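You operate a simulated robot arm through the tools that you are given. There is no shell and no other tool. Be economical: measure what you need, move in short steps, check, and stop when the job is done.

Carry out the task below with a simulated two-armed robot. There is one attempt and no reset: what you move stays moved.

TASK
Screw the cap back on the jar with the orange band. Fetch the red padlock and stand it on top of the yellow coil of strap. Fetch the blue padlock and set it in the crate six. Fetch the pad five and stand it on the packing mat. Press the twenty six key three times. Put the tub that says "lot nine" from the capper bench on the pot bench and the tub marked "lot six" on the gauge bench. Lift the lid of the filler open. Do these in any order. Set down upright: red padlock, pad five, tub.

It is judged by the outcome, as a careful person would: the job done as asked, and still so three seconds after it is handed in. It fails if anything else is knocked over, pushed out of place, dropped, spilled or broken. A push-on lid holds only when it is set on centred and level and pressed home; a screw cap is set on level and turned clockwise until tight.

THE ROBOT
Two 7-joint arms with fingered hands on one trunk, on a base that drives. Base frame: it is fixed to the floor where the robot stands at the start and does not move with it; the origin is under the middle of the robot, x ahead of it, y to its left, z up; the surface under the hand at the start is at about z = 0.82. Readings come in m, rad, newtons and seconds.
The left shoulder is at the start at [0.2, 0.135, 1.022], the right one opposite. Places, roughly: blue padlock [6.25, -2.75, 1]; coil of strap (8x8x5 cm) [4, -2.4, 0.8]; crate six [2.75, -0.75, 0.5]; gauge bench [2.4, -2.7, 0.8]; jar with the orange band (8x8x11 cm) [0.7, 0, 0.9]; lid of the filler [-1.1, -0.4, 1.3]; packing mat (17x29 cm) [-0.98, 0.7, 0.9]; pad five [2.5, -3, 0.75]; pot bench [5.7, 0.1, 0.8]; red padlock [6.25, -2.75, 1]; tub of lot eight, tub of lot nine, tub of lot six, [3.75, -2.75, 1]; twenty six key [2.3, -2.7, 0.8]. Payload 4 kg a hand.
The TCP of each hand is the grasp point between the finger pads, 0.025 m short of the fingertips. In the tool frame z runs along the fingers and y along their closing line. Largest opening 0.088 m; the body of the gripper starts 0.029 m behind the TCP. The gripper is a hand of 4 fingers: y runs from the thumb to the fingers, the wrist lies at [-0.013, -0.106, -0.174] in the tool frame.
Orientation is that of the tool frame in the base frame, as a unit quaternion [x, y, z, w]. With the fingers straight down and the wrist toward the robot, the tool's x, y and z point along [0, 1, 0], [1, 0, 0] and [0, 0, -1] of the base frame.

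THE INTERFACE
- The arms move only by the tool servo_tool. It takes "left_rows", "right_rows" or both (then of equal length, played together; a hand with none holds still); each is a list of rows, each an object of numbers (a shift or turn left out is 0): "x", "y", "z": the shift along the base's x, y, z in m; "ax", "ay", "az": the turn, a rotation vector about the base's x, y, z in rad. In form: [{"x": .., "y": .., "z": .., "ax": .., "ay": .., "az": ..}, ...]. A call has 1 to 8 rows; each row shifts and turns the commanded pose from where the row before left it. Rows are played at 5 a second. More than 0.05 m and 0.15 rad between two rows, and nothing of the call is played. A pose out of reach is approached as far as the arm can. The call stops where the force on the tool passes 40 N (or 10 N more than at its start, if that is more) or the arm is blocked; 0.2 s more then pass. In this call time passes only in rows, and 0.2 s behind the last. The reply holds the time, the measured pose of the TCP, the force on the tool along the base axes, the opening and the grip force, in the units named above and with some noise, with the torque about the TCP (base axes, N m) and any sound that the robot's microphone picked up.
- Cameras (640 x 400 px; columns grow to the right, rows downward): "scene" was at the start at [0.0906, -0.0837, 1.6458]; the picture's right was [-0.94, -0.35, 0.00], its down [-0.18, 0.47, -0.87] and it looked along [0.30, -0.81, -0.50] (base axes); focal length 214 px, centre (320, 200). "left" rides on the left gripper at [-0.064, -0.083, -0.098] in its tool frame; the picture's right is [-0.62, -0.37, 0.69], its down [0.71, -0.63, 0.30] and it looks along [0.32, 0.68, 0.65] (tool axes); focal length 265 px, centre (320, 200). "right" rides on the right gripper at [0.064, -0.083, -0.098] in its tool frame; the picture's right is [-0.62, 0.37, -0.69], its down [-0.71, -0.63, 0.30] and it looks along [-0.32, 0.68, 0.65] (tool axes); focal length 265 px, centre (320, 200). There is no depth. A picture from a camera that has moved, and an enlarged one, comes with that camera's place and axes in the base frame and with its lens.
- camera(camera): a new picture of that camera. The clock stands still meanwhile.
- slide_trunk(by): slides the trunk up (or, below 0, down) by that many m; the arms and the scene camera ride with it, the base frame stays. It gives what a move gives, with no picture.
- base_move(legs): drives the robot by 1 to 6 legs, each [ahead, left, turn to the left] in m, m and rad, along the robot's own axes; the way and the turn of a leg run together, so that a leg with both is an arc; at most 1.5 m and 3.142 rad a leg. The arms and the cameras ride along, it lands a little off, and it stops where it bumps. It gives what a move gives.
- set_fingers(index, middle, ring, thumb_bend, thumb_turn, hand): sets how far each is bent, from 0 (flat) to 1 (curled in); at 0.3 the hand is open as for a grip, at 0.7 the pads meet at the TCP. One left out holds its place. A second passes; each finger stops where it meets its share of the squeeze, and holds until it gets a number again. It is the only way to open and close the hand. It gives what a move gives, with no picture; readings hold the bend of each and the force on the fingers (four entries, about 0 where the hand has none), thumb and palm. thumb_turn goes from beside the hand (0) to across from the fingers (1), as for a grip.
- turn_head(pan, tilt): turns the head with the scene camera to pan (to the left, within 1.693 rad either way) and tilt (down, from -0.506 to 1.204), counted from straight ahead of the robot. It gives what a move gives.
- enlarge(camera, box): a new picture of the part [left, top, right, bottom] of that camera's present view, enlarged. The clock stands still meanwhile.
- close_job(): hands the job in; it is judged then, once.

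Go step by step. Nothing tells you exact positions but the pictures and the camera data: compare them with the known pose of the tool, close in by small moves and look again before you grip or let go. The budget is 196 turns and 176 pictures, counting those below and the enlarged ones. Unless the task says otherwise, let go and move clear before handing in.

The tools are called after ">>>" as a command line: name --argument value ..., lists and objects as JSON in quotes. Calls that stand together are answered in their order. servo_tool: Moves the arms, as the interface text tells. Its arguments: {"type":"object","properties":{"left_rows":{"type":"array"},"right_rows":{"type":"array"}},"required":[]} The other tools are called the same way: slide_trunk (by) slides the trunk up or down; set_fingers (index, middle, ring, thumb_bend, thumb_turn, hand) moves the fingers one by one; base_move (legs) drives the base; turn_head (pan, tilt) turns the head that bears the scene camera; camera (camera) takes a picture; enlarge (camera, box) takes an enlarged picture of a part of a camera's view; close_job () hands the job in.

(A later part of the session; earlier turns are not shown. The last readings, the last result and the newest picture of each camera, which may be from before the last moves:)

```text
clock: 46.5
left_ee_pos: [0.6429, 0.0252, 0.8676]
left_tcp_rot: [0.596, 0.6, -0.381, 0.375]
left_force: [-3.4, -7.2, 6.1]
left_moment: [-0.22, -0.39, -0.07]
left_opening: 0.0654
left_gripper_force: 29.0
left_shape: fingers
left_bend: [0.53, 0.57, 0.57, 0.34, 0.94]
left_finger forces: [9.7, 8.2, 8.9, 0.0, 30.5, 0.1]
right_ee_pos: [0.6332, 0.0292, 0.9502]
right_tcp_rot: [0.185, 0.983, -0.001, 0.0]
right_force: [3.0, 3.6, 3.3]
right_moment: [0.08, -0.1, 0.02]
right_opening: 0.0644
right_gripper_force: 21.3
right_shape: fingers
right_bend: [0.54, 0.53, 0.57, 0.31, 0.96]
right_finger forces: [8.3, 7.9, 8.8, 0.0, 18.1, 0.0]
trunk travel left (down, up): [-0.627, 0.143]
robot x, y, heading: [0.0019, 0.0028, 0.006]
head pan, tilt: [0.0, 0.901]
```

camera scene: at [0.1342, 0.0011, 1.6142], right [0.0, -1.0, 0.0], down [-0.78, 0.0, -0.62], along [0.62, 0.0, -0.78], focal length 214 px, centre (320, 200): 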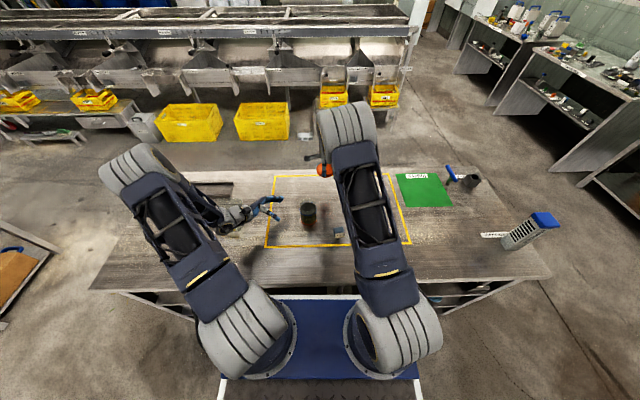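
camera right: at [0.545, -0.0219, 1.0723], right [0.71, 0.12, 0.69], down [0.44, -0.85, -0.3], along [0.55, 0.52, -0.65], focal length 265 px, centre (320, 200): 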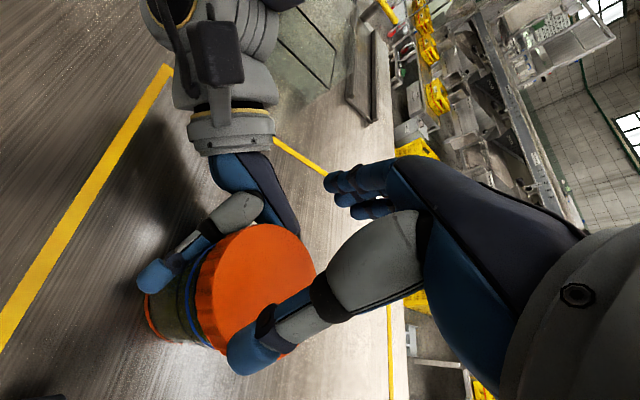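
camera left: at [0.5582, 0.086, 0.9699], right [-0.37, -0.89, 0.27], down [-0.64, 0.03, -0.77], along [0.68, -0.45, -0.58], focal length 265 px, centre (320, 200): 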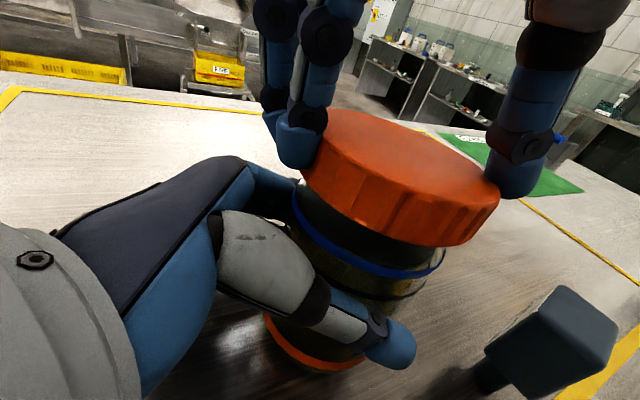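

Forces are balanced now. Turning clockwise around the cap centre, watching forces.

>>> servo_tool --right_rows '[{"az": -0.12, "x": 0.0017, "y": -0.0007, "z": -0.001}, {"az": -0.12, "x": 0.0016, "y": -0.001, "z": -0.0005}, {"az": -0.12, "x": 0.0014, "y": -0.0012, "z": -0.0003}, {"az": -0.12, "x": 0.0014, "y": -0.0013, "z": -0.0003}]'

>>> servo_tool --right_rows '[{"az": -0.12, "x": 0.0011, "y": -0.0014, "z": -0.0002}, {"az": -0.12, "x": 0.001, "y": -0.0016, "z": -0.0002}, {"az": -0.12, "x": 0.0007, "y": -0.0017, "z": -0.0002}, {"az": -0.12, "x": 0.0006, "y": -0.0018, "z": -0.0002}]'

>>> enlarge --camera "scene" --box '[270, 170, 350, 240]'

>>> camera --camera "left"

```text
clock: 47.5
left_ee_pos: [0.6417, 0.0243, 0.8699]
left_tcp_rot: [0.595, 0.599, -0.382, 0.375]
left_force: [-4.4, -5.3, 5.1]
left_moment: [-0.2, -0.5, -0.04]
left_opening: 0.0651
left_gripper_force: 30.4
left_shape: fingers
left_bend: [0.54, 0.57, 0.57, 0.33, 0.95]
left_finger forces: [9.1, 8.2, 10.4, 0.0, 32.7, 0.1]
right_ee_pos: [0.6396, 0.0252, 0.9478]
right_tcp_rot: [0.414, 0.91, 0.0, 0.001]
right_force: [3.9, 5.4, 7.3]
right_moment: [0.03, -0.06, 0.07]
right_opening: 0.0647
right_gripper_force: 21.4
right_shape: fingers
right_bend: [0.54, 0.54, 0.57, 0.3, 0.97]
right_finger forces: [8.9, 7.5, 8.4, 0.0, 18.6, 0.0]
trunk travel left (down, up): [-0.627, 0.143]
robot x, y, heading: [-0.0003, -0.0021, -0.004]
head pan, tilt: [0.0, 0.901]
```

```text
clock: 48.5
left_ee_pos: [0.6415, 0.0251, 0.8689]
left_tcp_rot: [0.596, 0.599, -0.382, 0.375]
left_force: [-9.4, -5.6, 6.6]
left_moment: [-0.25, -0.65, -0.08]
left_opening: 0.0654
left_gripper_force: 32.8
left_shape: fingers
left_bend: [0.54, 0.57, 0.56, 0.31, 0.96]
left_finger forces: [8.5, 8.1, 11.3, 0.1, 37.4, 0.1]
right_ee_pos: [0.6437, 0.0193, 0.9478]
right_tcp_rot: [0.618, 0.786, 0.002, 0.001]
right_force: [10.0, 6.1, 9.7]
right_moment: [0.0, -0.06, 0.09]
right_opening: 0.065
right_gripper_force: 22.5
right_shape: fingers
right_bend: [0.54, 0.54, 0.57, 0.3, 0.96]
right_finger forces: [10.2, 8.0, 8.0, 0.0, 18.0, 0.1]
trunk travel left (down, up): [-0.627, 0.143]
robot x, y, heading: [0.003, -0.0013, -0.003]
head pan, tilt: [0.0, 0.901]
```

```text
5.71 times, centred on (310, 205) of scene
camera zoom: at [0.1339, 0.0009, 1.6142], right [0.0, -1.0, 0.0], down [-0.78, 0.0, -0.62], along [0.62, 0.0, -0.78], focal length 1226 px, centre (377, 171)
```

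zoom: 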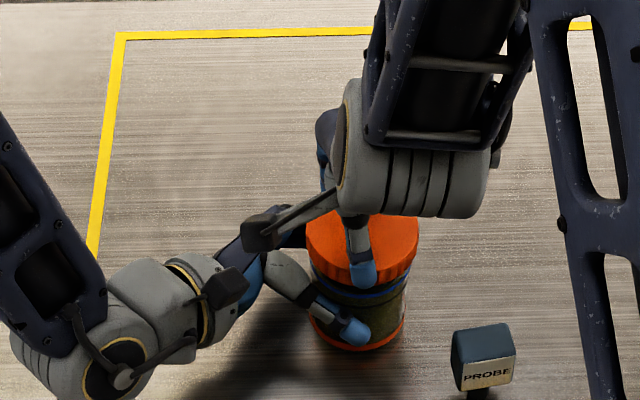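

```text
120 pictures are left
camera left: at [0.5581, 0.0865, 0.9699], right [-0.37, -0.89, 0.27], down [-0.64, 0.03, -0.77], along [0.68, -0.45, -0.58], focal length 265 px, centre (320, 200)
```

left: 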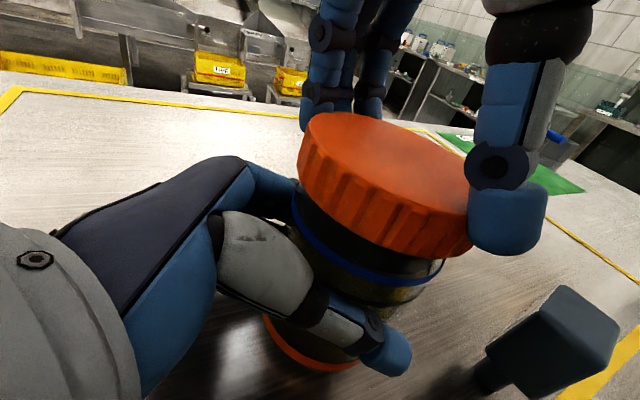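

The cap turns with the hand without fouling. Continuing clockwise while relieving the side force.

>>> servo_tool --right_rows '[{"az": -0.12, "x": 0.0023, "y": -0.0003, "z": -0.0002}, {"az": -0.12, "x": 0.0011, "y": -0.0014, "z": -0.0002}, {"az": -0.12, "x": 0.0004, "y": -0.0019, "z": -0.0002}, {"az": -0.12, "x": -0.0003, "y": -0.0018, "z": -0.0002}]'

>>> servo_tool --right_rows '[{"az": -0.12, "x": -0.0006, "y": -0.0018, "z": -0.0002}, {"az": -0.12, "x": -0.0007, "y": -0.0017, "z": -0.0002}, {"az": -0.12, "x": -0.001, "y": -0.0016, "z": -0.0002}, {"az": -0.12, "x": -0.0011, "y": -0.0014, "z": -0.0002}]'

>>> enlarge --camera "scene" --box '[270, 170, 350, 240]'

>>> camera --camera "left"

```text
clock: 49.5
left_ee_pos: [0.642, 0.0261, 0.869]
left_tcp_rot: [0.595, 0.6, -0.382, 0.374]
left_force: [-11.6, -1.9, 4.2]
left_moment: [-0.37, -0.69, -0.24]
left_opening: 0.0656
left_gripper_force: 34.4
left_shape: fingers
left_bend: [0.54, 0.57, 0.56, 0.31, 0.97]
left_finger forces: [8.4, 8.2, 11.1, 0.1, 41.3, 0.0]
right_ee_pos: [0.6473, 0.0138, 0.9477]
right_tcp_rot: [0.788, 0.616, 0.0, 0.001]
right_force: [8.7, 1.2, 9.7]
right_moment: [0.05, 0.09, 0.02]
right_opening: 0.0653
right_gripper_force: 22.0
right_shape: fingers
right_bend: [0.54, 0.54, 0.58, 0.3, 0.96]
right_finger forces: [10.0, 7.0, 7.8, 0.0, 19.6, 0.0]
trunk travel left (down, up): [-0.627, 0.143]
robot x, y, heading: [-0.0024, -0.0002, -0.002]
head pan, tilt: [0.0, 0.901]
```

```text
clock: 50.5
left_ee_pos: [0.6416, 0.0257, 0.8691]
left_tcp_rot: [0.595, 0.601, -0.381, 0.374]
left_force: [-16.3, 4.6, 3.4]
left_moment: [-0.56, -0.81, -0.37]
left_opening: 0.0661
left_gripper_force: 38.3
left_shape: fingers
left_bend: [0.54, 0.57, 0.56, 0.29, 0.98]
left_finger forces: [8.3, 8.5, 11.7, 0.1, 48.4, 0.0]
right_ee_pos: [0.6417, 0.0063, 0.9455]
right_tcp_rot: [0.912, 0.411, 0.001, 0.001]
right_force: [14.1, -3.1, 7.3]
right_moment: [-0.11, -0.19, -0.01]
right_opening: 0.065
right_gripper_force: 21.9
right_shape: fingers
right_bend: [0.53, 0.54, 0.58, 0.31, 0.95]
right_finger forces: [10.8, 8.3, 7.6, 0.1, 16.7, 0.0]
trunk travel left (down, up): [-0.627, 0.143]
robot x, y, heading: [-0.002, -0.0001, -0.002]
head pan, tilt: [0.0, 0.901]
```

```text
5.71 times, centred on (310, 205) of scene
camera zoom: at [0.134, 0.0012, 1.6141], right [0.0, -1.0, 0.0], down [-0.78, 0.0, -0.62], along [0.62, 0.0, -0.78], focal length 1226 px, centre (377, 171)
```

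zoom: 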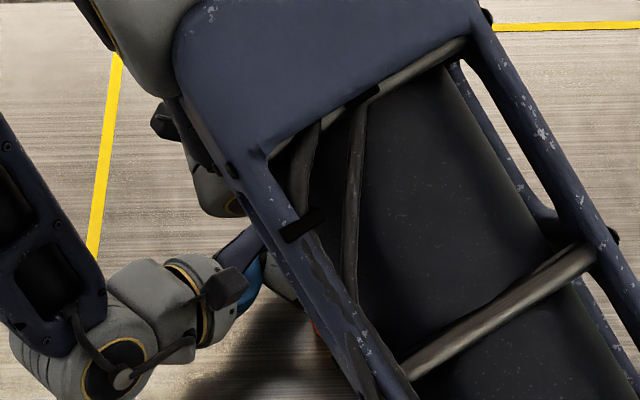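

```text
118 pictures are left
camera left: at [0.5581, 0.0872, 0.9695], right [-0.37, -0.89, 0.27], down [-0.64, 0.03, -0.77], along [0.68, -0.45, -0.58], focal length 265 px, centre (320, 200)
```

left: 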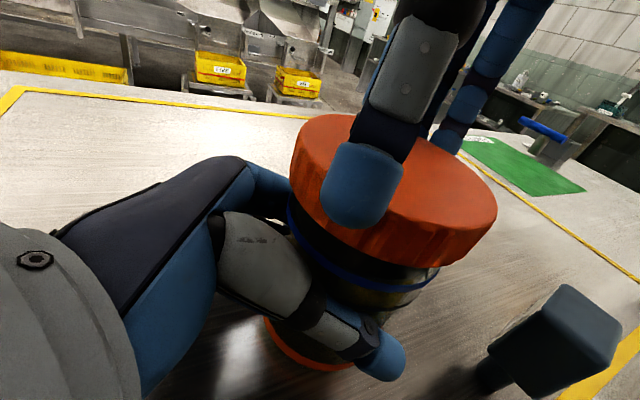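

No jamming; turned 1.9 rad so far. I'll release, swing the right hand back and regrip for another stroke.

>>> set_fingers --hand "right" --thumb_bend 0.2 --index 0.25 --middle 0.25 --ring 0.25 --thumb_turn 0.98

>>> servo_tool --right_rows '[{"z": 0.03}, {"z": 0.03}, {"az": 0.12, "x": -0.0006, "y": 0.0014}, {"az": 0.12, "x": -0.0006, "y": 0.0014}, {"az": 0.12, "x": -0.0006, "y": 0.0014}, {"az": 0.12, "x": -0.0006, "y": 0.0014}, {"az": 0.12, "x": -0.0006, "y": 0.0014}, {"az": 0.12, "x": -0.0006, "y": 0.0014}]'

>>> servo_tool --right_rows '[{"az": 0.12, "x": -0.0006, "y": 0.0014}, {"az": 0.12, "x": -0.0006, "y": 0.0014}, {"az": 0.12, "x": -0.0006, "y": 0.0014}, {"az": 0.12, "x": -0.0006, "y": 0.0014}, {"az": 0.12, "x": -0.0006, "y": 0.0014}, {"az": 0.12, "x": -0.0006, "y": 0.0014}]'

>>> servo_tool --right_rows '[{"az": 0.12, "x": -0.0006, "y": 0.0014}, {"az": 0.12, "x": -0.0006, "y": 0.0014}, {"az": 0.12, "x": -0.0006, "y": 0.0014}, {"az": 0.12, "x": -0.0006, "y": 0.0014}, {"az": 0.12, "x": -0.0006, "y": 0.0014}, {"az": 0.12, "x": -0.0006, "y": 0.0014}]'

>>> enlarge --camera "scene" --box '[270, 170, 350, 240]'

>>> camera --camera "left"

```text
clock: 51.5
left_ee_pos: [0.6427, 0.0268, 0.8682]
left_tcp_rot: [0.595, 0.599, -0.381, 0.376]
left_force: [2.4, 0.9, 4.3]
left_moment: [-0.14, -0.38, 0.09]
left_opening: 0.0656
left_gripper_force: 29.6
left_shape: fingers
left_bend: [0.53, 0.58, 0.57, 0.33, 0.94]
left_finger forces: [11.2, 9.0, 10.0, 0.0, 28.2, 0.0]
right_ee_pos: [0.6425, 0.0078, 0.9458]
right_tcp_rot: [0.912, 0.411, -0.001, 0.001]
right_force: [0.5, 0.2, -0.5]
right_moment: [-0.02, -0.03, 0.0]
right_opening: 0.0979
right_gripper_force: 0.0
right_shape: fingers
right_bend: [0.25, 0.25, 0.25, 0.2, 0.95]
right_finger forces: [0.0, 0.0, 0.0, 0.0, 0.0, 0.0]
trunk travel left (down, up): [-0.627, 0.143]
robot x, y, heading: [0.0033, -0.0031, -0.002]
head pan, tilt: [0.0, 0.901]
```

```text
clock: 53.3
left_ee_pos: [0.6422, 0.0259, 0.8702]
left_tcp_rot: [0.596, 0.6, -0.38, 0.376]
left_force: [2.6, 0.2, 5.8]
left_moment: [-0.16, -0.3, 0.04]
left_opening: 0.0658
left_gripper_force: 28.9
left_shape: fingers
left_bend: [0.53, 0.58, 0.57, 0.33, 0.94]
left_finger forces: [11.0, 8.9, 10.0, 0.0, 28.9, 0.0]
right_ee_pos: [0.6391, 0.0163, 1.0065]
right_tcp_rot: [0.707, 0.707, 0.0, 0.0]
right_force: [-0.5, -0.4, 0.5]
right_moment: [0.01, 0.03, -0.01]
right_opening: 0.0979
right_gripper_force: 0.0
right_shape: fingers
right_bend: [0.25, 0.25, 0.25, 0.2, 0.95]
right_finger forces: [0.1, 0.0, 0.0, 0.0, 0.0, 0.1]
trunk travel left (down, up): [-0.627, 0.143]
robot x, y, heading: [0.0014, -0.0024, 0.0]
head pan, tilt: [0.0, 0.901]
```

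```text
clock: 54.7
left_ee_pos: [0.6427, 0.0263, 0.8691]
left_tcp_rot: [0.595, 0.599, -0.382, 0.375]
left_force: [3.0, 0.4, 6.5]
left_moment: [-0.13, -0.31, 0.03]
left_opening: 0.0655
left_gripper_force: 29.7
left_shape: fingers
left_bend: [0.53, 0.58, 0.57, 0.33, 0.94]
left_finger forces: [11.1, 8.7, 9.8, 0.1, 28.6, 0.0]
right_ee_pos: [0.6357, 0.0247, 1.0052]
right_tcp_rot: [0.413, 0.911, 0.001, 0.001]
right_force: [0.6, 0.1, 0.0]
right_moment: [-0.01, 0.01, -0.03]
right_opening: 0.0979
right_gripper_force: 0.1
right_shape: fingers
right_bend: [0.25, 0.25, 0.25, 0.2, 0.95]
right_finger forces: [0.0, 0.0, 0.0, 0.0, 0.0, 0.0]
trunk travel left (down, up): [-0.627, 0.143]
robot x, y, heading: [0.0017, -0.0013, 0.001]
head pan, tilt: [0.0, 0.901]
```

```text
clock: 56.1
left_ee_pos: [0.6421, 0.0255, 0.8685]
left_tcp_rot: [0.595, 0.599, -0.381, 0.376]
left_force: [1.7, 0.6, 5.7]
left_moment: [-0.17, -0.3, 0.05]
left_opening: 0.0654
left_gripper_force: 29.0
left_shape: fingers
left_bend: [0.53, 0.58, 0.57, 0.33, 0.94]
left_finger forces: [11.0, 8.6, 9.6, 0.0, 28.5, 0.0]
right_ee_pos: [0.6318, 0.0335, 1.0055]
right_tcp_rot: [0.065, 0.998, 0.001, 0.0]
right_force: [0.0, 0.1, -0.2]
right_moment: [0.03, 0.0, -0.03]
right_opening: 0.0978
right_gripper_force: 0.0
right_shape: fingers
right_bend: [0.25, 0.25, 0.25, 0.2, 0.95]
right_finger forces: [0.0, 0.0, 0.1, 0.0, 0.0, 0.0]
trunk travel left (down, up): [-0.627, 0.143]
robot x, y, heading: [0.0043, -0.0002, -0.003]
head pan, tilt: [0.0, 0.901]
```

```text
5.71 times, centred on (310, 205) of scene
camera zoom: at [0.1342, 0.0011, 1.6141], right [0.0, -1.0, 0.0], down [-0.78, 0.0, -0.62], along [0.62, 0.0, -0.78], focal length 1226 px, centre (377, 171)
```

zoom: 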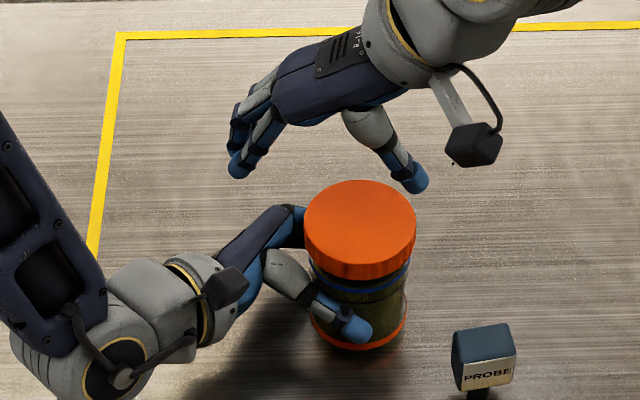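

```text
116 pictures are left
camera left: at [0.5585, 0.0868, 0.9697], right [-0.37, -0.89, 0.27], down [-0.64, 0.03, -0.77], along [0.68, -0.45, -0.58], focal length 265 px, centre (320, 200)
```

left: 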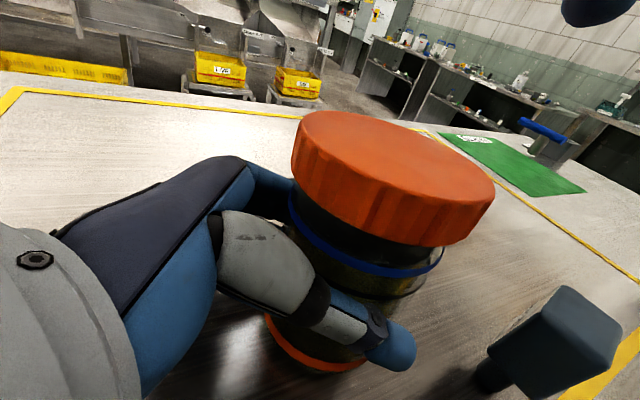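

The cap remains level. I lower the right hand and grip again.

>>> servo_tool --right_rows '[{"y": -0.004, "z": -0.02}, {"z": -0.022}, {"z": -0.02}]'

>>> set_fingers --hand "right" --index 0.7 --middle 0.7 --ring 0.7 --thumb_bend 0.7 --thumb_turn 0.98

>>> camera --camera "left"

```text
clock: 56.9
left_ee_pos: [0.6417, 0.0251, 0.8692]
left_tcp_rot: [0.596, 0.599, -0.381, 0.374]
left_force: [1.9, 1.2, 5.0]
left_moment: [-0.19, -0.39, 0.02]
left_opening: 0.0655
left_gripper_force: 29.8
left_shape: fingers
left_bend: [0.53, 0.58, 0.57, 0.33, 0.94]
left_finger forces: [10.8, 8.8, 10.1, 0.0, 29.6, 0.0]
right_ee_pos: [0.633, 0.0308, 0.9447]
right_tcp_rot: [0.065, 0.998, 0.0, 0.0]
right_force: [-0.3, -1.1, 4.2]
right_moment: [-0.24, 0.04, 0.0]
right_opening: 0.1022
right_gripper_force: 2.1
right_shape: fingers
right_bend: [0.25, 0.25, 0.25, 0.15, 0.94]
right_finger forces: [0.1, 0.1, 0.1, 0.1, 3.6, 0.0]
trunk travel left (down, up): [-0.627, 0.143]
robot x, y, heading: [-0.0013, 0.0018, -0.003]
head pan, tilt: [0.0, 0.901]
```

```text
clock: 57.9
left_ee_pos: [0.6412, 0.0255, 0.8695]
left_tcp_rot: [0.595, 0.6, -0.381, 0.376]
left_force: [-0.2, -0.2, 4.3]
left_moment: [-0.17, -0.4, 0.07]
left_opening: 0.0653
left_gripper_force: 30.4
left_shape: fingers
left_bend: [0.53, 0.58, 0.57, 0.32, 0.95]
left_finger forces: [10.5, 9.2, 10.4, 0.0, 30.9, 0.0]
right_ee_pos: [0.6332, 0.0299, 0.9445]
right_tcp_rot: [0.065, 0.998, 0.001, 0.0]
right_force: [0.4, 1.7, 10.3]
right_moment: [-0.09, 0.01, -0.02]
right_opening: 0.069
right_gripper_force: 23.5
right_shape: fingers
right_bend: [0.54, 0.59, 0.61, 0.26, 0.95]
right_finger forces: [8.3, 9.3, 6.2, 0.0, 23.6, 0.1]
trunk travel left (down, up): [-0.627, 0.143]
robot x, y, heading: [0.0005, -0.0024, -0.0]
head pan, tilt: [0.0, 0.901]
```

```text
115 pictures are left
camera left: at [0.5583, 0.0867, 0.9698], right [-0.37, -0.89, 0.27], down [-0.64, 0.03, -0.77], along [0.68, -0.45, -0.58], focal length 265 px, centre (320, 200)
```

left: 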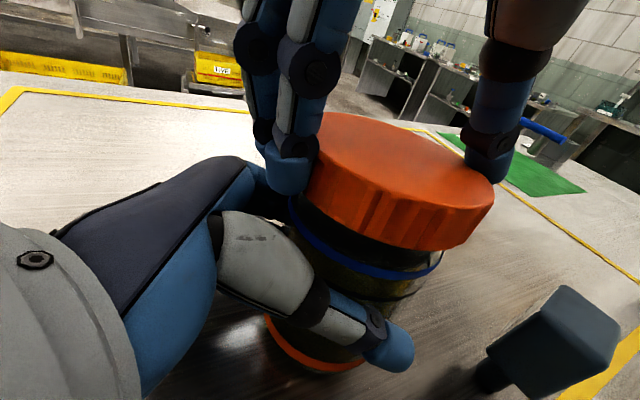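

Gripped cleanly. Second stroke clockwise.

>>> servo_tool --right_rows '[{"az": -0.12, "x": 0.0019, "y": -0.0005}, {"az": -0.12, "x": 0.0019, "y": -0.0007, "z": -0.0003}, {"az": -0.12, "x": 0.0018, "y": -0.0009}, {"az": -0.12, "x": 0.0016, "y": -0.0011, "z": -0.0003}, {"az": -0.12, "x": 0.0015, "y": -0.0013}, {"az": -0.12, "x": 0.0013, "y": -0.0014, "z": -0.0003}, {"az": -0.12, "x": 0.0012, "y": -0.0016}, {"az": -0.12, "x": 0.0009, "y": -0.0018, "z": -0.0003}]'

>>> servo_tool --right_rows '[{"az": -0.12, "x": 0.0008, "y": -0.0018}, {"az": -0.12, "x": 0.0005, "y": -0.0019, "z": -0.0003}, {"az": -0.12, "x": 0.0002, "y": -0.002}, {"az": -0.12, "x": 0.0001, "y": -0.002, "z": -0.0003}, {"az": -0.12, "x": -0.0002, "y": -0.0019}, {"az": -0.12, "x": -0.0004, "y": -0.002, "z": -0.0003}, {"az": -0.12, "x": -0.0007, "y": -0.0018}, {"az": -0.12, "x": -0.0009, "y": -0.0018, "z": -0.0003}]'

>>> camera --camera "left"

```text
clock: 59.7
left_ee_pos: [0.6412, 0.0252, 0.8689]
left_tcp_rot: [0.596, 0.599, -0.382, 0.374]
left_force: [-7.6, -6.4, 6.4]
left_moment: [-0.24, -0.63, -0.06]
left_opening: 0.0654
left_gripper_force: 32.0
left_shape: fingers
left_bend: [0.54, 0.58, 0.57, 0.31, 0.96]
left_finger forces: [8.5, 8.7, 11.1, 0.0, 35.4, 0.0]
right_ee_pos: [0.6452, 0.019, 0.9415]
right_tcp_rot: [0.521, 0.854, 0.002, 0.0]
right_force: [6.1, 6.5, 11.7]
right_moment: [-0.04, 0.22, 0.03]
right_opening: 0.069
right_gripper_force: 25.3
right_shape: fingers
right_bend: [0.54, 0.59, 0.61, 0.26, 0.96]
right_finger forces: [10.3, 10.0, 7.5, 0.0, 23.3, 0.1]
trunk travel left (down, up): [-0.627, 0.143]
robot x, y, heading: [-0.0005, 0.0005, 0.001]
head pan, tilt: [0.0, 0.901]
```

```text
clock: 61.5
left_ee_pos: [0.6413, 0.0254, 0.869]
left_tcp_rot: [0.596, 0.6, -0.38, 0.374]
left_force: [-15.1, -1.4, 4.5]
left_moment: [-0.49, -0.77, -0.34]
left_opening: 0.0655
left_gripper_force: 36.0
left_shape: fingers
left_bend: [0.55, 0.58, 0.56, 0.3, 0.98]
left_finger forces: [8.2, 8.4, 11.4, 0.0, 44.3, 0.0]
right_ee_pos: [0.6442, 0.0035, 0.9421]
right_tcp_rot: [0.856, 0.517, 0.0, 0.0]
right_force: [10.9, 2.7, 8.8]
right_moment: [0.27, 0.28, -0.11]
right_opening: 0.0693
right_gripper_force: 23.6
right_shape: fingers
right_bend: [0.54, 0.59, 0.61, 0.27, 0.94]
right_finger forces: [10.6, 8.8, 6.0, 0.1, 22.0, 0.1]
trunk travel left (down, up): [-0.627, 0.143]
robot x, y, heading: [0.0026, -0.0016, -0.004]
head pan, tilt: [0.0, 0.901]
```

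```text
114 pictures are left
camera left: at [0.5582, 0.0869, 0.9696], right [-0.37, -0.89, 0.27], down [-0.64, 0.03, -0.77], along [0.68, -0.45, -0.58], focal length 265 px, centre (320, 200)
```

left: 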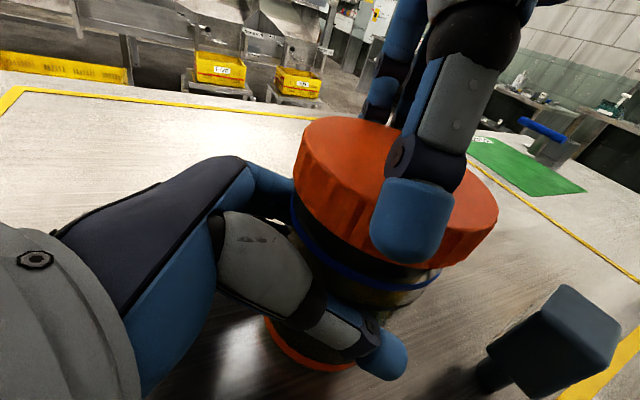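

The gap between cap and blue line is shrinking, so the threads are engaged. I finish this stroke, return, and do a third stroke.

>>> servo_tool --right_rows '[{"az": -0.12, "x": -0.0012, "y": -0.0015}, {"az": -0.12, "x": -0.0013, "y": -0.0014}, {"az": -0.12, "x": -0.0015, "y": -0.0012}]'

>>> set_fingers --hand "right" --thumb_bend 0.12 --index 0.25 --middle 0.25 --ring 0.25 --thumb_turn 0.98

>>> servo_tool --right_rows '[{"z": 0.03}, {"z": 0.03}, {"az": 0.12, "x": -0.0004, "y": 0.0015}, {"az": 0.12, "x": -0.0004, "y": 0.0015}, {"az": 0.12, "x": -0.0004, "y": 0.0015}, {"az": 0.12, "x": -0.0004, "y": 0.0015}, {"az": 0.12, "x": -0.0004, "y": 0.0015}, {"az": 0.12, "x": -0.0004, "y": 0.0015}]'

>>> servo_tool --right_rows '[{"az": 0.12, "x": -0.0004, "y": 0.0015}, {"az": 0.12, "x": -0.0004, "y": 0.0015}, {"az": 0.12, "x": -0.0004, "y": 0.0015}, {"az": 0.12, "x": -0.0004, "y": 0.0015}, {"az": 0.12, "x": -0.0004, "y": 0.0015}, {"az": 0.12, "x": -0.0004, "y": 0.0015}, {"az": 0.12, "x": -0.0004, "y": 0.0015}]'

>>> servo_tool --right_rows '[{"az": 0.12, "x": -0.0004, "y": 0.0015}, {"az": 0.12, "x": -0.0004, "y": 0.0015}, {"az": 0.12, "x": -0.0004, "y": 0.0015}, {"az": 0.12, "x": -0.0004, "y": 0.0015}, {"az": 0.12, "x": -0.0004, "y": 0.0015}, {"az": 0.12, "x": -0.0004, "y": 0.0015}]'

>>> servo_tool --right_rows '[{"z": -0.02}, {"z": -0.02}, {"z": -0.019}]'

>>> camera --camera "left"

```text
clock: 62.3
left_ee_pos: [0.6436, 0.0268, 0.8687]
left_tcp_rot: [0.596, 0.6, -0.382, 0.374]
left_force: [-16.2, 1.5, 2.6]
left_moment: [-0.57, -0.81, -0.31]
left_opening: 0.0656
left_gripper_force: 37.7
left_shape: fingers
left_bend: [0.55, 0.58, 0.56, 0.29, 0.98]
left_finger forces: [8.4, 8.5, 11.5, 0.1, 46.3, 0.0]
right_ee_pos: [0.6397, -0.0007, 0.9418]
right_tcp_rot: [0.934, 0.356, -0.001, 0.0]
right_force: [12.3, -1.4, 5.1]
right_moment: [0.32, 0.06, -0.1]
right_opening: 0.0691
right_gripper_force: 23.4
right_shape: fingers
right_bend: [0.54, 0.59, 0.61, 0.28, 0.94]
right_finger forces: [11.0, 8.8, 6.0, 0.0, 20.9, 0.0]
trunk travel left (down, up): [-0.627, 0.143]
robot x, y, heading: [0.0026, 0.0028, 0.001]
head pan, tilt: [0.0, 0.901]
```

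```text
clock: 63.3
left_ee_pos: [0.6426, 0.0252, 0.8688]
left_tcp_rot: [0.595, 0.599, -0.381, 0.376]
left_force: [3.4, 1.0, 4.4]
left_moment: [-0.17, -0.29, 0.1]
left_opening: 0.0653
left_gripper_force: 28.9
left_shape: fingers
left_bend: [0.54, 0.58, 0.58, 0.32, 0.94]
left_finger forces: [11.1, 8.7, 9.9, 0.0, 27.9, 0.1]
right_ee_pos: [0.6402, 0.0005, 0.9415]
right_tcp_rot: [0.934, 0.357, 0.0, 0.0]
right_force: [0.0, 0.2, -0.2]
right_moment: [-0.04, 0.0, 0.03]
right_opening: 0.1031
right_gripper_force: 0.1
right_shape: fingers
right_bend: [0.25, 0.25, 0.25, 0.12, 0.94]
right_finger forces: [0.0, 0.1, 0.1, 0.0, 0.1, 0.0]
trunk travel left (down, up): [-0.627, 0.143]
robot x, y, heading: [-0.0, 0.0006, -0.001]
head pan, tilt: [0.0, 0.901]
```

```text
clock: 65.1
left_ee_pos: [0.641, 0.0251, 0.8687]
left_tcp_rot: [0.596, 0.599, -0.38, 0.376]
left_force: [3.2, 1.0, 5.8]
left_moment: [-0.13, -0.29, 0.1]
left_opening: 0.0654
left_gripper_force: 28.8
left_shape: fingers
left_bend: [0.54, 0.58, 0.58, 0.32, 0.94]
left_finger forces: [10.9, 8.7, 9.9, 0.0, 28.4, 0.1]
right_ee_pos: [0.6369, 0.0091, 1.0009]
right_tcp_rot: [0.748, 0.663, 0.0, -0.001]
right_force: [1.1, -0.1, 0.0]
right_moment: [-0.01, 0.0, 0.0]
right_opening: 0.1032
right_gripper_force: 0.0
right_shape: fingers
right_bend: [0.25, 0.25, 0.25, 0.12, 0.94]
right_finger forces: [0.0, 0.1, 0.1, 0.0, 0.0, 0.0]
trunk travel left (down, up): [-0.627, 0.143]
robot x, y, heading: [-0.005, -0.0016, -0.0]
head pan, tilt: [0.0, 0.901]
```

```text
clock: 66.7
left_ee_pos: [0.642, 0.0252, 0.8692]
left_tcp_rot: [0.596, 0.598, -0.381, 0.376]
left_force: [1.1, 0.8, 5.4]
left_moment: [-0.2, -0.3, 0.07]
left_opening: 0.0652
left_gripper_force: 28.7
left_shape: fingers
left_bend: [0.54, 0.58, 0.58, 0.32, 0.94]
left_finger forces: [10.9, 8.6, 9.8, 0.0, 28.2, 0.0]
right_ee_pos: [0.6346, 0.0202, 1.0011]
right_tcp_rot: [0.412, 0.911, 0.0, 0.0]
right_force: [0.1, 0.0, 0.1]
right_moment: [-0.02, -0.01, 0.0]
right_opening: 0.1031
right_gripper_force: 0.2
right_shape: fingers
right_bend: [0.25, 0.25, 0.25, 0.12, 0.94]
right_finger forces: [0.0, 0.0, 0.1, 0.0, 0.0, 0.0]
trunk travel left (down, up): [-0.627, 0.143]
robot x, y, heading: [-0.0026, 0.0011, -0.002]
head pan, tilt: [0.0, 0.901]
```

```text
clock: 68.1
left_ee_pos: [0.6422, 0.0256, 0.8675]
left_tcp_rot: [0.596, 0.599, -0.382, 0.375]
left_force: [1.9, -0.5, 5.7]
left_moment: [-0.15, -0.3, 0.09]
left_opening: 0.0654
left_gripper_force: 29.1
left_shape: fingers
left_bend: [0.54, 0.58, 0.58, 0.32, 0.94]
left_finger forces: [10.8, 8.3, 9.5, 0.0, 28.2, 0.1]
right_ee_pos: [0.6325, 0.0286, 1.0018]
right_tcp_rot: [0.065, 0.998, 0.0, 0.0]
right_force: [0.1, 0.3, 0.1]
right_moment: [0.02, -0.01, 0.0]
right_opening: 0.1033
right_gripper_force: 0.1
right_shape: fingers
right_bend: [0.25, 0.25, 0.25, 0.12, 0.94]
right_finger forces: [0.0, 0.0, 0.0, 0.1, 0.1, 0.0]
trunk travel left (down, up): [-0.627, 0.143]
robot x, y, heading: [0.0, -0.0012, 0.002]
head pan, tilt: [0.0, 0.901]
```

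```text
clock: 68.9
left_ee_pos: [0.6425, 0.0255, 0.8685]
left_tcp_rot: [0.596, 0.599, -0.381, 0.375]
left_force: [1.5, 1.0, 5.3]
left_moment: [-0.13, -0.27, 0.08]
left_opening: 0.0655
left_gripper_force: 28.5
left_shape: fingers
left_bend: [0.54, 0.58, 0.58, 0.32, 0.94]
left_finger forces: [10.9, 8.3, 9.4, 0.0, 28.0, 0.0]
right_ee_pos: [0.6313, 0.0271, 0.9423]
right_tcp_rot: [0.066, 0.998, 0.0, 0.0]
right_force: [0.2, 0.3, 0.0]
right_moment: [0.02, -0.03, 0.02]
right_opening: 0.1035
right_gripper_force: 0.4
right_shape: fingers
right_bend: [0.25, 0.25, 0.25, 0.12, 0.94]
right_finger forces: [0.0, 0.0, 0.0, 0.0, 0.1, 0.0]
trunk travel left (down, up): [-0.627, 0.143]
robot x, y, heading: [0.0028, 0.0001, 0.001]
head pan, tilt: [0.0, 0.901]
```

```text
113 pictures are left
camera left: at [0.5586, 0.0868, 0.9697], right [-0.37, -0.89, 0.27], down [-0.64, 0.03, -0.77], along [0.68, -0.45, -0.58], focal length 265 px, centre (320, 200)
```

left: 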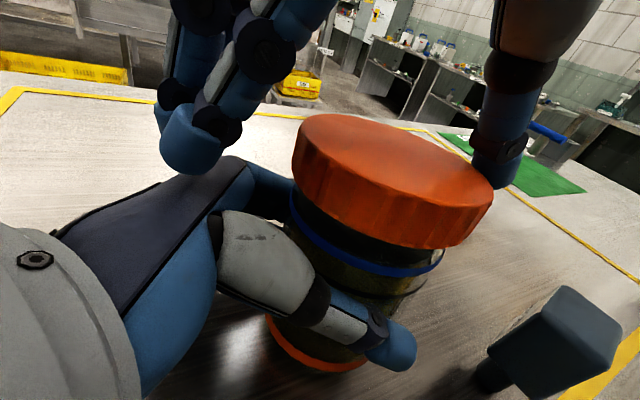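

Third stroke: grip and turn clockwise.

>>> set_fingers --hand "right" --index 0.7 --middle 0.7 --ring 0.7 --thumb_bend 0.7 --thumb_turn 0.98

>>> servo_tool --right_rows '[{"az": -0.12, "x": 0.0019, "y": -0.0005}, {"az": -0.12, "x": 0.0019, "y": -0.0007, "z": -0.0003}, {"az": -0.12, "x": 0.0018, "y": -0.0009}, {"az": -0.12, "x": 0.0016, "y": -0.0011, "z": -0.0003}, {"az": -0.12, "x": 0.0015, "y": -0.0013}, {"az": -0.12, "x": 0.0013, "y": -0.0014, "z": -0.0003}, {"az": -0.12, "x": 0.0012, "y": -0.0016}, {"az": -0.12, "x": 0.0009, "y": -0.0018, "z": -0.0003}]'

>>> servo_tool --right_rows '[{"az": -0.12, "x": 0.0008, "y": -0.0018}, {"az": -0.12, "x": 0.0005, "y": -0.0019, "z": -0.0003}, {"az": -0.12, "x": 0.0002, "y": -0.002}, {"az": -0.12, "x": 0.0001, "y": -0.002, "z": -0.0003}, {"az": -0.12, "x": -0.0002, "y": -0.0019}, {"az": -0.12, "x": -0.0004, "y": -0.002, "z": -0.0003}, {"az": -0.12, "x": -0.0007, "y": -0.0018}, {"az": -0.12, "x": -0.0009, "y": -0.0018, "z": -0.0003}]'

>>> camera --camera "left"

```text
clock: 69.9
left_ee_pos: [0.6422, 0.0246, 0.8685]
left_tcp_rot: [0.595, 0.599, -0.382, 0.375]
left_force: [0.5, -2.8, 4.1]
left_moment: [-0.14, -0.36, 0.09]
left_opening: 0.0654
left_gripper_force: 29.4
left_shape: fingers
left_bend: [0.54, 0.58, 0.57, 0.32, 0.94]
left_finger forces: [10.2, 8.9, 10.2, 0.0, 28.5, 0.0]
right_ee_pos: [0.6323, 0.0291, 0.9428]
right_tcp_rot: [0.066, 0.998, 0.001, 0.0]
right_force: [0.6, 4.8, 8.3]
right_moment: [0.1, -0.07, 0.0]
right_opening: 0.0689
right_gripper_force: 23.4
right_shape: fingers
right_bend: [0.54, 0.58, 0.61, 0.26, 0.95]
right_finger forces: [8.4, 10.0, 6.8, 0.0, 20.6, 0.0]
trunk travel left (down, up): [-0.627, 0.143]
robot x, y, heading: [-0.0034, 0.0018, -0.005]
head pan, tilt: [0.0, 0.901]
```

```text
clock: 71.7
left_ee_pos: [0.6431, 0.025, 0.8689]
left_tcp_rot: [0.597, 0.598, -0.38, 0.377]
left_force: [6.3, -9.5, 13.3]
left_moment: [-0.43, -0.28, -0.62]
left_opening: 0.0647
left_gripper_force: 26.9
left_shape: fingers
left_bend: [0.54, 0.58, 0.57, 0.32, 0.95]
left_finger forces: [9.9, 8.2, 11.1, 0.1, 24.6, 0.1]
right_ee_pos: [0.6444, 0.021, 0.9432]
right_tcp_rot: [0.519, 0.855, 0.002, 0.001]
right_force: [0.0, 12.1, 10.4]
right_moment: [0.34, 0.05, 0.89]
right_opening: 0.0687
right_gripper_force: 23.7
right_shape: fingers
right_bend: [0.57, 0.58, 0.59, 0.19, 1.0]
right_finger forces: [8.3, 13.0, 6.0, 0.1, 20.4, 0.0]
trunk travel left (down, up): [-0.627, 0.143]
robot x, y, heading: [-0.0035, 0.0006, -0.003]
head pan, tilt: [0.0, 0.901]
```

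```text
clock: 73.5
left_ee_pos: [0.6428, 0.0268, 0.8686]
left_tcp_rot: [0.596, 0.6, -0.38, 0.374]
left_force: [-3.5, 18.5, 6.1]
left_moment: [0.02, 0.23, -0.89]
left_opening: 0.0569
left_gripper_force: 14.2
left_shape: fingers
left_bend: [0.6, 0.64, 0.69, 0.32, 0.99]
left_finger forces: [3.8, 2.8, 0.5, 0.1, 20.8, 0.0]
right_ee_pos: [0.6436, 0.0025, 0.9408]
right_tcp_rot: [0.856, 0.517, 0.002, 0.002]
right_force: [0.0, -14.3, 11.7]
right_moment: [-0.35, 0.25, 0.91]
right_opening: 0.0662
right_gripper_force: 22.7
right_shape: fingers
right_bend: [0.61, 0.59, 0.59, 0.18, 1.0]
right_finger forces: [4.7, 11.4, 10.3, 0.0, 19.5, 0.0]
trunk travel left (down, up): [-0.627, 0.143]
robot x, y, heading: [0.0, 0.0052, 0.004]
head pan, tilt: [0.0, 0.901]
```

```text
112 pictures are left
camera left: at [0.5584, 0.0876, 0.9697], right [-0.36, -0.89, 0.27], down [-0.64, 0.03, -0.77], along [0.68, -0.45, -0.58], focal length 265 px, centre (320, 200)
```

left: 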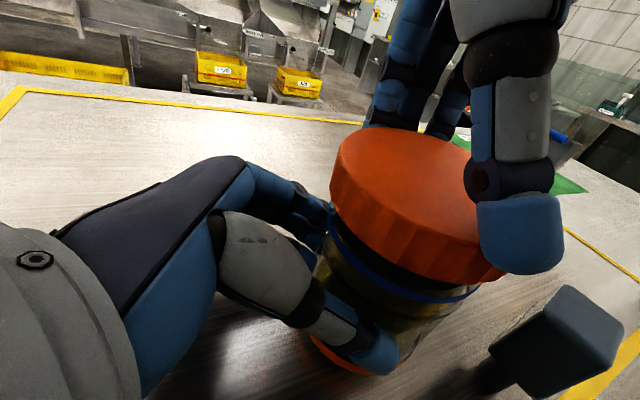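

The turning torque rose to about 0.9 N·m and the whole jar started to turn: the cap is tight. I release the right hand, then the left, and back away.

>>> set_fingers --hand "right" --thumb_bend 0.12 --index 0.25 --middle 0.25 --ring 0.25 --thumb_turn 0.98

>>> servo_tool --right_rows '[{"z": 0.03}, {"z": 0.04}, {"z": 0.04}, {"z": 0.04, "y": -0.02}, {"z": 0.03, "y": -0.03}, {"y": -0.04}, {"y": -0.04}, {"y": -0.04}]'

>>> set_fingers --hand "left" --thumb_bend 0.25 --index 0.3 --middle 0.3 --ring 0.3 --thumb_turn 0.98

>>> enlarge --camera "scene" --box '[270, 170, 350, 240]'

>>> servo_tool --left_rows '[{"y": 0.02}, {"y": 0.02}, {"y": 0.03}, {"y": 0.03}, {"z": 0.04}, {"z": 0.04}, {"z": 0.04}]'

>>> camera --camera "left"

```text
clock: 74.5
left_ee_pos: [0.6422, 0.0255, 0.8695]
left_tcp_rot: [0.596, 0.599, -0.381, 0.375]
left_force: [-0.8, -0.6, -1.2]
left_moment: [0.01, -0.06, -0.04]
left_opening: 0.0502
left_gripper_force: 7.7
left_shape: fingers
left_bend: [0.59, 0.64, 0.69, 0.36, 0.97]
left_finger forces: [3.8, 2.5, 0.4, 0.1, 8.0, 0.0]
right_ee_pos: [0.6429, 0.0044, 0.9399]
right_tcp_rot: [0.856, 0.517, 0.001, 0.0]
right_force: [0.5, -0.8, -0.1]
right_moment: [0.03, -0.01, -0.01]
right_opening: 0.103
right_gripper_force: 0.1
right_shape: fingers
right_bend: [0.25, 0.25, 0.25, 0.12, 0.94]
right_finger forces: [0.0, 0.0, 0.1, 0.0, 0.1, 0.1]
trunk travel left (down, up): [-0.627, 0.143]
robot x, y, heading: [-0.0023, 0.0025, 0.001]
head pan, tilt: [0.0, 0.901]
```

```text
clock: 76.3
left_ee_pos: [0.642, 0.0251, 0.8689]
left_tcp_rot: [0.595, 0.599, -0.381, 0.376]
left_force: [-0.3, 0.0, -2.3]
left_moment: [0.01, -0.09, -0.04]
left_opening: 0.0496
left_gripper_force: 7.4
left_shape: fingers
left_bend: [0.59, 0.64, 0.69, 0.36, 0.98]
left_finger forces: [3.9, 2.8, 0.6, 0.0, 7.9, 0.0]
right_ee_pos: [0.6422, -0.1662, 1.1204]
right_tcp_rot: [0.855, 0.519, 0.0, 0.001]
right_force: [-0.2, 0.6, 0.5]
right_moment: [0.0, 0.03, 0.01]
right_opening: 0.1031
right_gripper_force: 0.0
right_shape: fingers
right_bend: [0.25, 0.25, 0.25, 0.12, 0.94]
right_finger forces: [0.0, 0.1, 0.1, 0.0, 0.1, 0.0]
trunk travel left (down, up): [-0.627, 0.143]
robot x, y, heading: [0.0007, -0.0021, 0.0]
head pan, tilt: [0.0, 0.901]
```

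```text
clock: 77.3
left_ee_pos: [0.642, 0.025, 0.8695]
left_tcp_rot: [0.596, 0.6, -0.382, 0.374]
left_force: [0.5, -0.1, -0.8]
left_moment: [-0.02, 0.04, -0.01]
left_opening: 0.0881
left_gripper_force: 0.0
left_shape: fingers
left_bend: [0.3, 0.3, 0.3, 0.25, 0.95]
left_finger forces: [0.0, 0.1, 0.0, 0.0, 0.0, 0.0]
right_ee_pos: [0.6431, -0.165, 1.1202]
right_tcp_rot: [0.855, 0.518, -0.001, 0.0]
right_force: [0.4, -0.2, -0.3]
right_moment: [0.01, 0.02, -0.01]
right_opening: 0.1032
right_gripper_force: 0.0
right_shape: fingers
right_bend: [0.25, 0.25, 0.25, 0.12, 0.94]
right_finger forces: [0.0, 0.1, 0.0, 0.1, 0.1, 0.1]
trunk travel left (down, up): [-0.627, 0.143]
robot x, y, heading: [0.0022, -0.0008, 0.004]
head pan, tilt: [0.0, 0.901]
```

```text
5.71 times, centred on (310, 205) of scene
camera zoom: at [0.1344, 0.001, 1.6141], right [0.0, -1.0, 0.0], down [-0.78, 0.0, -0.62], along [0.62, 0.0, -0.78], focal length 1226 px, centre (377, 171)
```

zoom: 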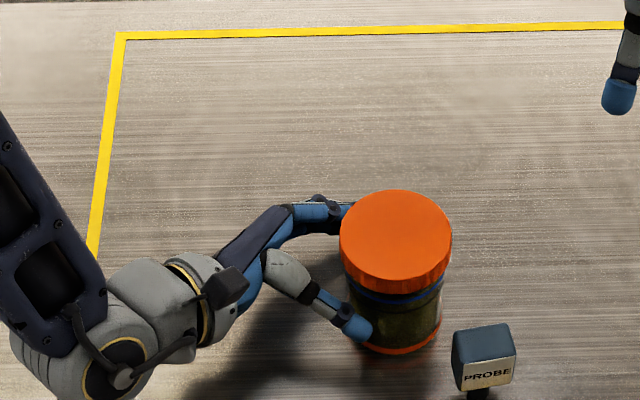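

```text
clock: 78.9
left_ee_pos: [0.6413, 0.1249, 0.9878]
left_tcp_rot: [0.596, 0.599, -0.381, 0.376]
left_force: [-0.1, 0.1, -0.8]
left_moment: [-0.03, -0.01, -0.02]
left_opening: 0.0881
left_gripper_force: 0.1
left_shape: fingers
left_bend: [0.3, 0.3, 0.3, 0.25, 0.95]
left_finger forces: [0.0, 0.0, 0.1, 0.1, 0.0, 0.0]
right_ee_pos: [0.644, -0.1655, 1.1198]
right_tcp_rot: [0.855, 0.518, 0.0, 0.0]
right_force: [-0.6, 1.4, -1.0]
right_moment: [-0.03, 0.0, -0.01]
right_opening: 0.1031
right_gripper_force: 0.0
right_shape: fingers
right_bend: [0.25, 0.25, 0.25, 0.12, 0.94]
right_finger forces: [0.0, 0.0, 0.0, 0.1, 0.0, 0.1]
trunk travel left (down, up): [-0.627, 0.143]
robot x, y, heading: [-0.0001, -0.0, 0.001]
head pan, tilt: [0.0, 0.901]
```

```text
110 pictures are left
camera left: at [0.5584, 0.1872, 1.0895], right [-0.37, -0.89, 0.27], down [-0.64, 0.03, -0.77], along [0.68, -0.45, -0.58], focal length 265 px, centre (320, 200)
```

left: 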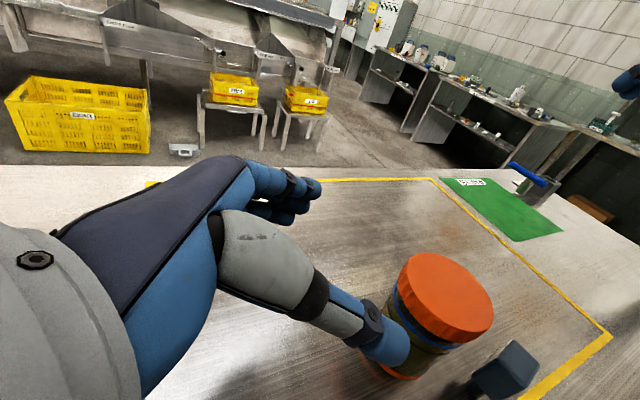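

The cap is seated and the jar stands upright. I fold both arms up and look at the area beside and behind the robot before turning.

>>> servo_tool --left_rows '[{"ax": 0.14, "z": 0.045}, {"ax": 0.14, "z": 0.045}, {"ax": 0.14, "z": 0.045}, {"ax": 0.14, "z": 0.045}, {"ax": 0.14, "z": 0.045}, {"ax": 0.14, "z": 0.045}, {"ax": 0.14, "z": 0.045}, {"ax": 0.14, "z": 0.045}]' --right_rows '[{"az": 0.06, "z": 0.045}, {"az": 0.06, "z": 0.045}, {"az": 0.06, "z": 0.045}, {"az": 0.06, "z": 0.045}, {"az": 0.06, "z": 0.045}, {"az": 0.06, "z": 0.045}, {"az": 0.06, "z": 0.045}, {"az": 0.06, "z": 0.045}]'

>>> servo_tool --left_rows '[{"x": -0.03, "z": 0.03}, {"x": -0.03, "z": 0.03}, {"x": -0.03, "z": 0.03}, {"x": -0.03, "z": 0.03}, {"x": -0.03}]' --right_rows '[{"x": -0.03}, {"x": -0.03}, {"x": -0.03}, {"x": -0.03}, {"x": -0.03}]'

>>> turn_head --pan -1.69 --tilt 0.5

>>> camera --camera "scene"

>>> turn_head --pan 1.69 --tilt 0.5

>>> camera --camera "scene"

```text
clock: 80.7
left_ee_pos: [0.6431, 0.1276, 1.3481]
left_tcp_rot: [0.703, 0.711, -0.005, 0.0]
left_force: [0.4, 1.0, -0.2]
left_moment: [-0.05, 0.03, -0.01]
left_opening: 0.088
left_gripper_force: 0.0
left_shape: fingers
left_bend: [0.3, 0.3, 0.3, 0.25, 0.95]
left_finger forces: [0.1, 0.0, 0.0, 0.0, 0.1, 0.1]
right_ee_pos: [0.6434, -0.1649, 1.4734]
right_tcp_rot: [0.708, 0.706, 0.0, 0.001]
right_force: [0.1, 2.2, 1.0]
right_moment: [-0.09, 0.01, -0.05]
right_opening: 0.1032
right_gripper_force: 0.2
right_shape: fingers
right_bend: [0.25, 0.25, 0.25, 0.12, 0.94]
right_finger forces: [0.0, 0.1, 0.0, 0.1, 0.0, 0.0]
right hand out of reach, approached as far as the arm can: row 4
trunk travel left (down, up): [-0.627, 0.143]
robot x, y, heading: [0.0034, 0.0023, -0.001]
head pan, tilt: [0.0, 0.901]
```

```text
clock: 81.9
left_ee_pos: [0.4913, 0.1264, 1.4678]
left_tcp_rot: [0.704, 0.71, -0.004, 0.001]
left_force: [1.0, 0.8, -0.5]
left_moment: [-0.02, 0.03, -0.02]
left_opening: 0.0881
left_gripper_force: 0.0
left_shape: fingers
left_bend: [0.3, 0.3, 0.3, 0.25, 0.95]
left_finger forces: [0.1, 0.0, 0.0, 0.0, 0.0, 0.0]
right_ee_pos: [0.4927, -0.1656, 1.4716]
right_tcp_rot: [0.707, 0.707, -0.001, 0.0]
right_force: [0.6, 0.2, 0.7]
right_moment: [0.0, 0.06, -0.02]
right_opening: 0.1033
right_gripper_force: 0.1
right_shape: fingers
right_bend: [0.25, 0.25, 0.25, 0.12, 0.94]
right_finger forces: [0.1, 0.0, 0.1, 0.0, 0.0, 0.0]
trunk travel left (down, up): [-0.627, 0.143]
robot x, y, heading: [-0.0001, 0.0013, -0.002]
head pan, tilt: [0.0, 0.901]
```

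```text
clock: 83.6
left_ee_pos: [0.4925, 0.1253, 1.4683]
left_tcp_rot: [0.705, 0.71, -0.004, 0.001]
left_force: [-0.5, -0.6, 0.8]
left_moment: [-0.04, 0.0, 0.01]
left_opening: 0.0882
left_gripper_force: 0.1
left_shape: fingers
left_bend: [0.3, 0.3, 0.3, 0.25, 0.95]
left_finger forces: [0.0, 0.0, 0.0, 0.0, 0.0, 0.0]
right_ee_pos: [0.4933, -0.1661, 1.4732]
right_tcp_rot: [0.708, 0.706, 0.0, 0.0]
right_force: [-0.1, 0.0, -0.3]
right_moment: [0.0, -0.01, 0.04]
right_opening: 0.1034
right_gripper_force: 0.2
right_shape: fingers
right_bend: [0.25, 0.25, 0.25, 0.12, 0.94]
right_finger forces: [0.0, 0.0, 0.1, 0.0, 0.0, 0.0]
trunk travel left (down, up): [-0.627, 0.143]
robot x, y, heading: [-0.0014, 0.0008, 0.002]
head pan, tilt: [-1.689, 0.499]
```

```text
109 pictures are left
camera scene: at [0.0481, -0.0894, 1.648], right [-0.99, 0.12, 0.0], down [0.06, 0.48, -0.88], along [-0.1, -0.87, -0.48], focal length 214 px, centre (320, 200)
```

scene: 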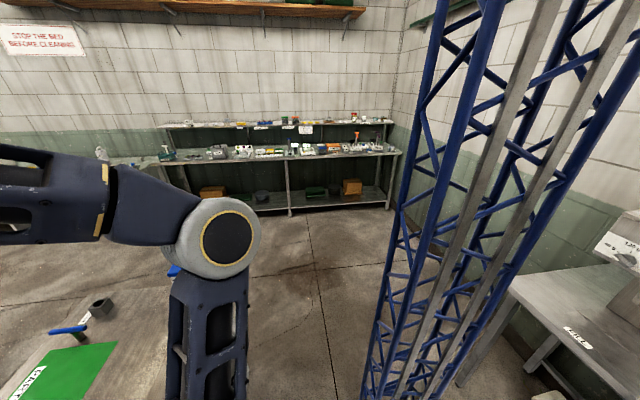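

```text
clock: 86.5
left_ee_pos: [0.4914, 0.1251, 1.4686]
left_tcp_rot: [0.704, 0.71, -0.004, 0.002]
left_force: [-0.2, -0.5, -0.4]
left_moment: [0.02, 0.01, -0.03]
left_opening: 0.0882
left_gripper_force: 0.0
left_shape: fingers
left_bend: [0.3, 0.3, 0.3, 0.25, 0.95]
left_finger forces: [0.1, 0.0, 0.0, 0.0, 0.0, 0.0]
right_ee_pos: [0.4926, -0.1661, 1.4739]
right_tcp_rot: [0.707, 0.707, 0.0, 0.0]
right_force: [0.3, 0.5, -0.9]
right_moment: [-0.01, -0.03, 0.0]
right_opening: 0.1032
right_gripper_force: 0.2
right_shape: fingers
right_bend: [0.25, 0.25, 0.25, 0.12, 0.94]
right_finger forces: [0.0, 0.1, 0.1, 0.0, 0.1, 0.0]
trunk travel left (down, up): [-0.627, 0.143]
robot x, y, heading: [-0.0009, 0.0023, 0.001]
head pan, tilt: [1.689, 0.499]
```

```text
108 pictures are left
camera scene: at [0.0481, 0.0913, 1.648], right [0.99, 0.12, 0.0], down [0.06, -0.48, -0.88], along [-0.1, 0.87, -0.48], focal length 214 px, centre (320, 200)
```

scene: 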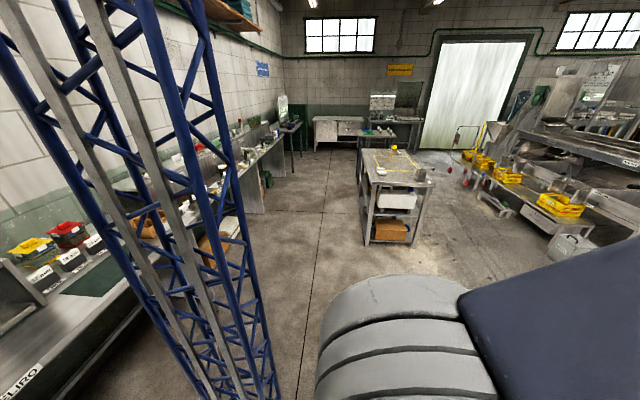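

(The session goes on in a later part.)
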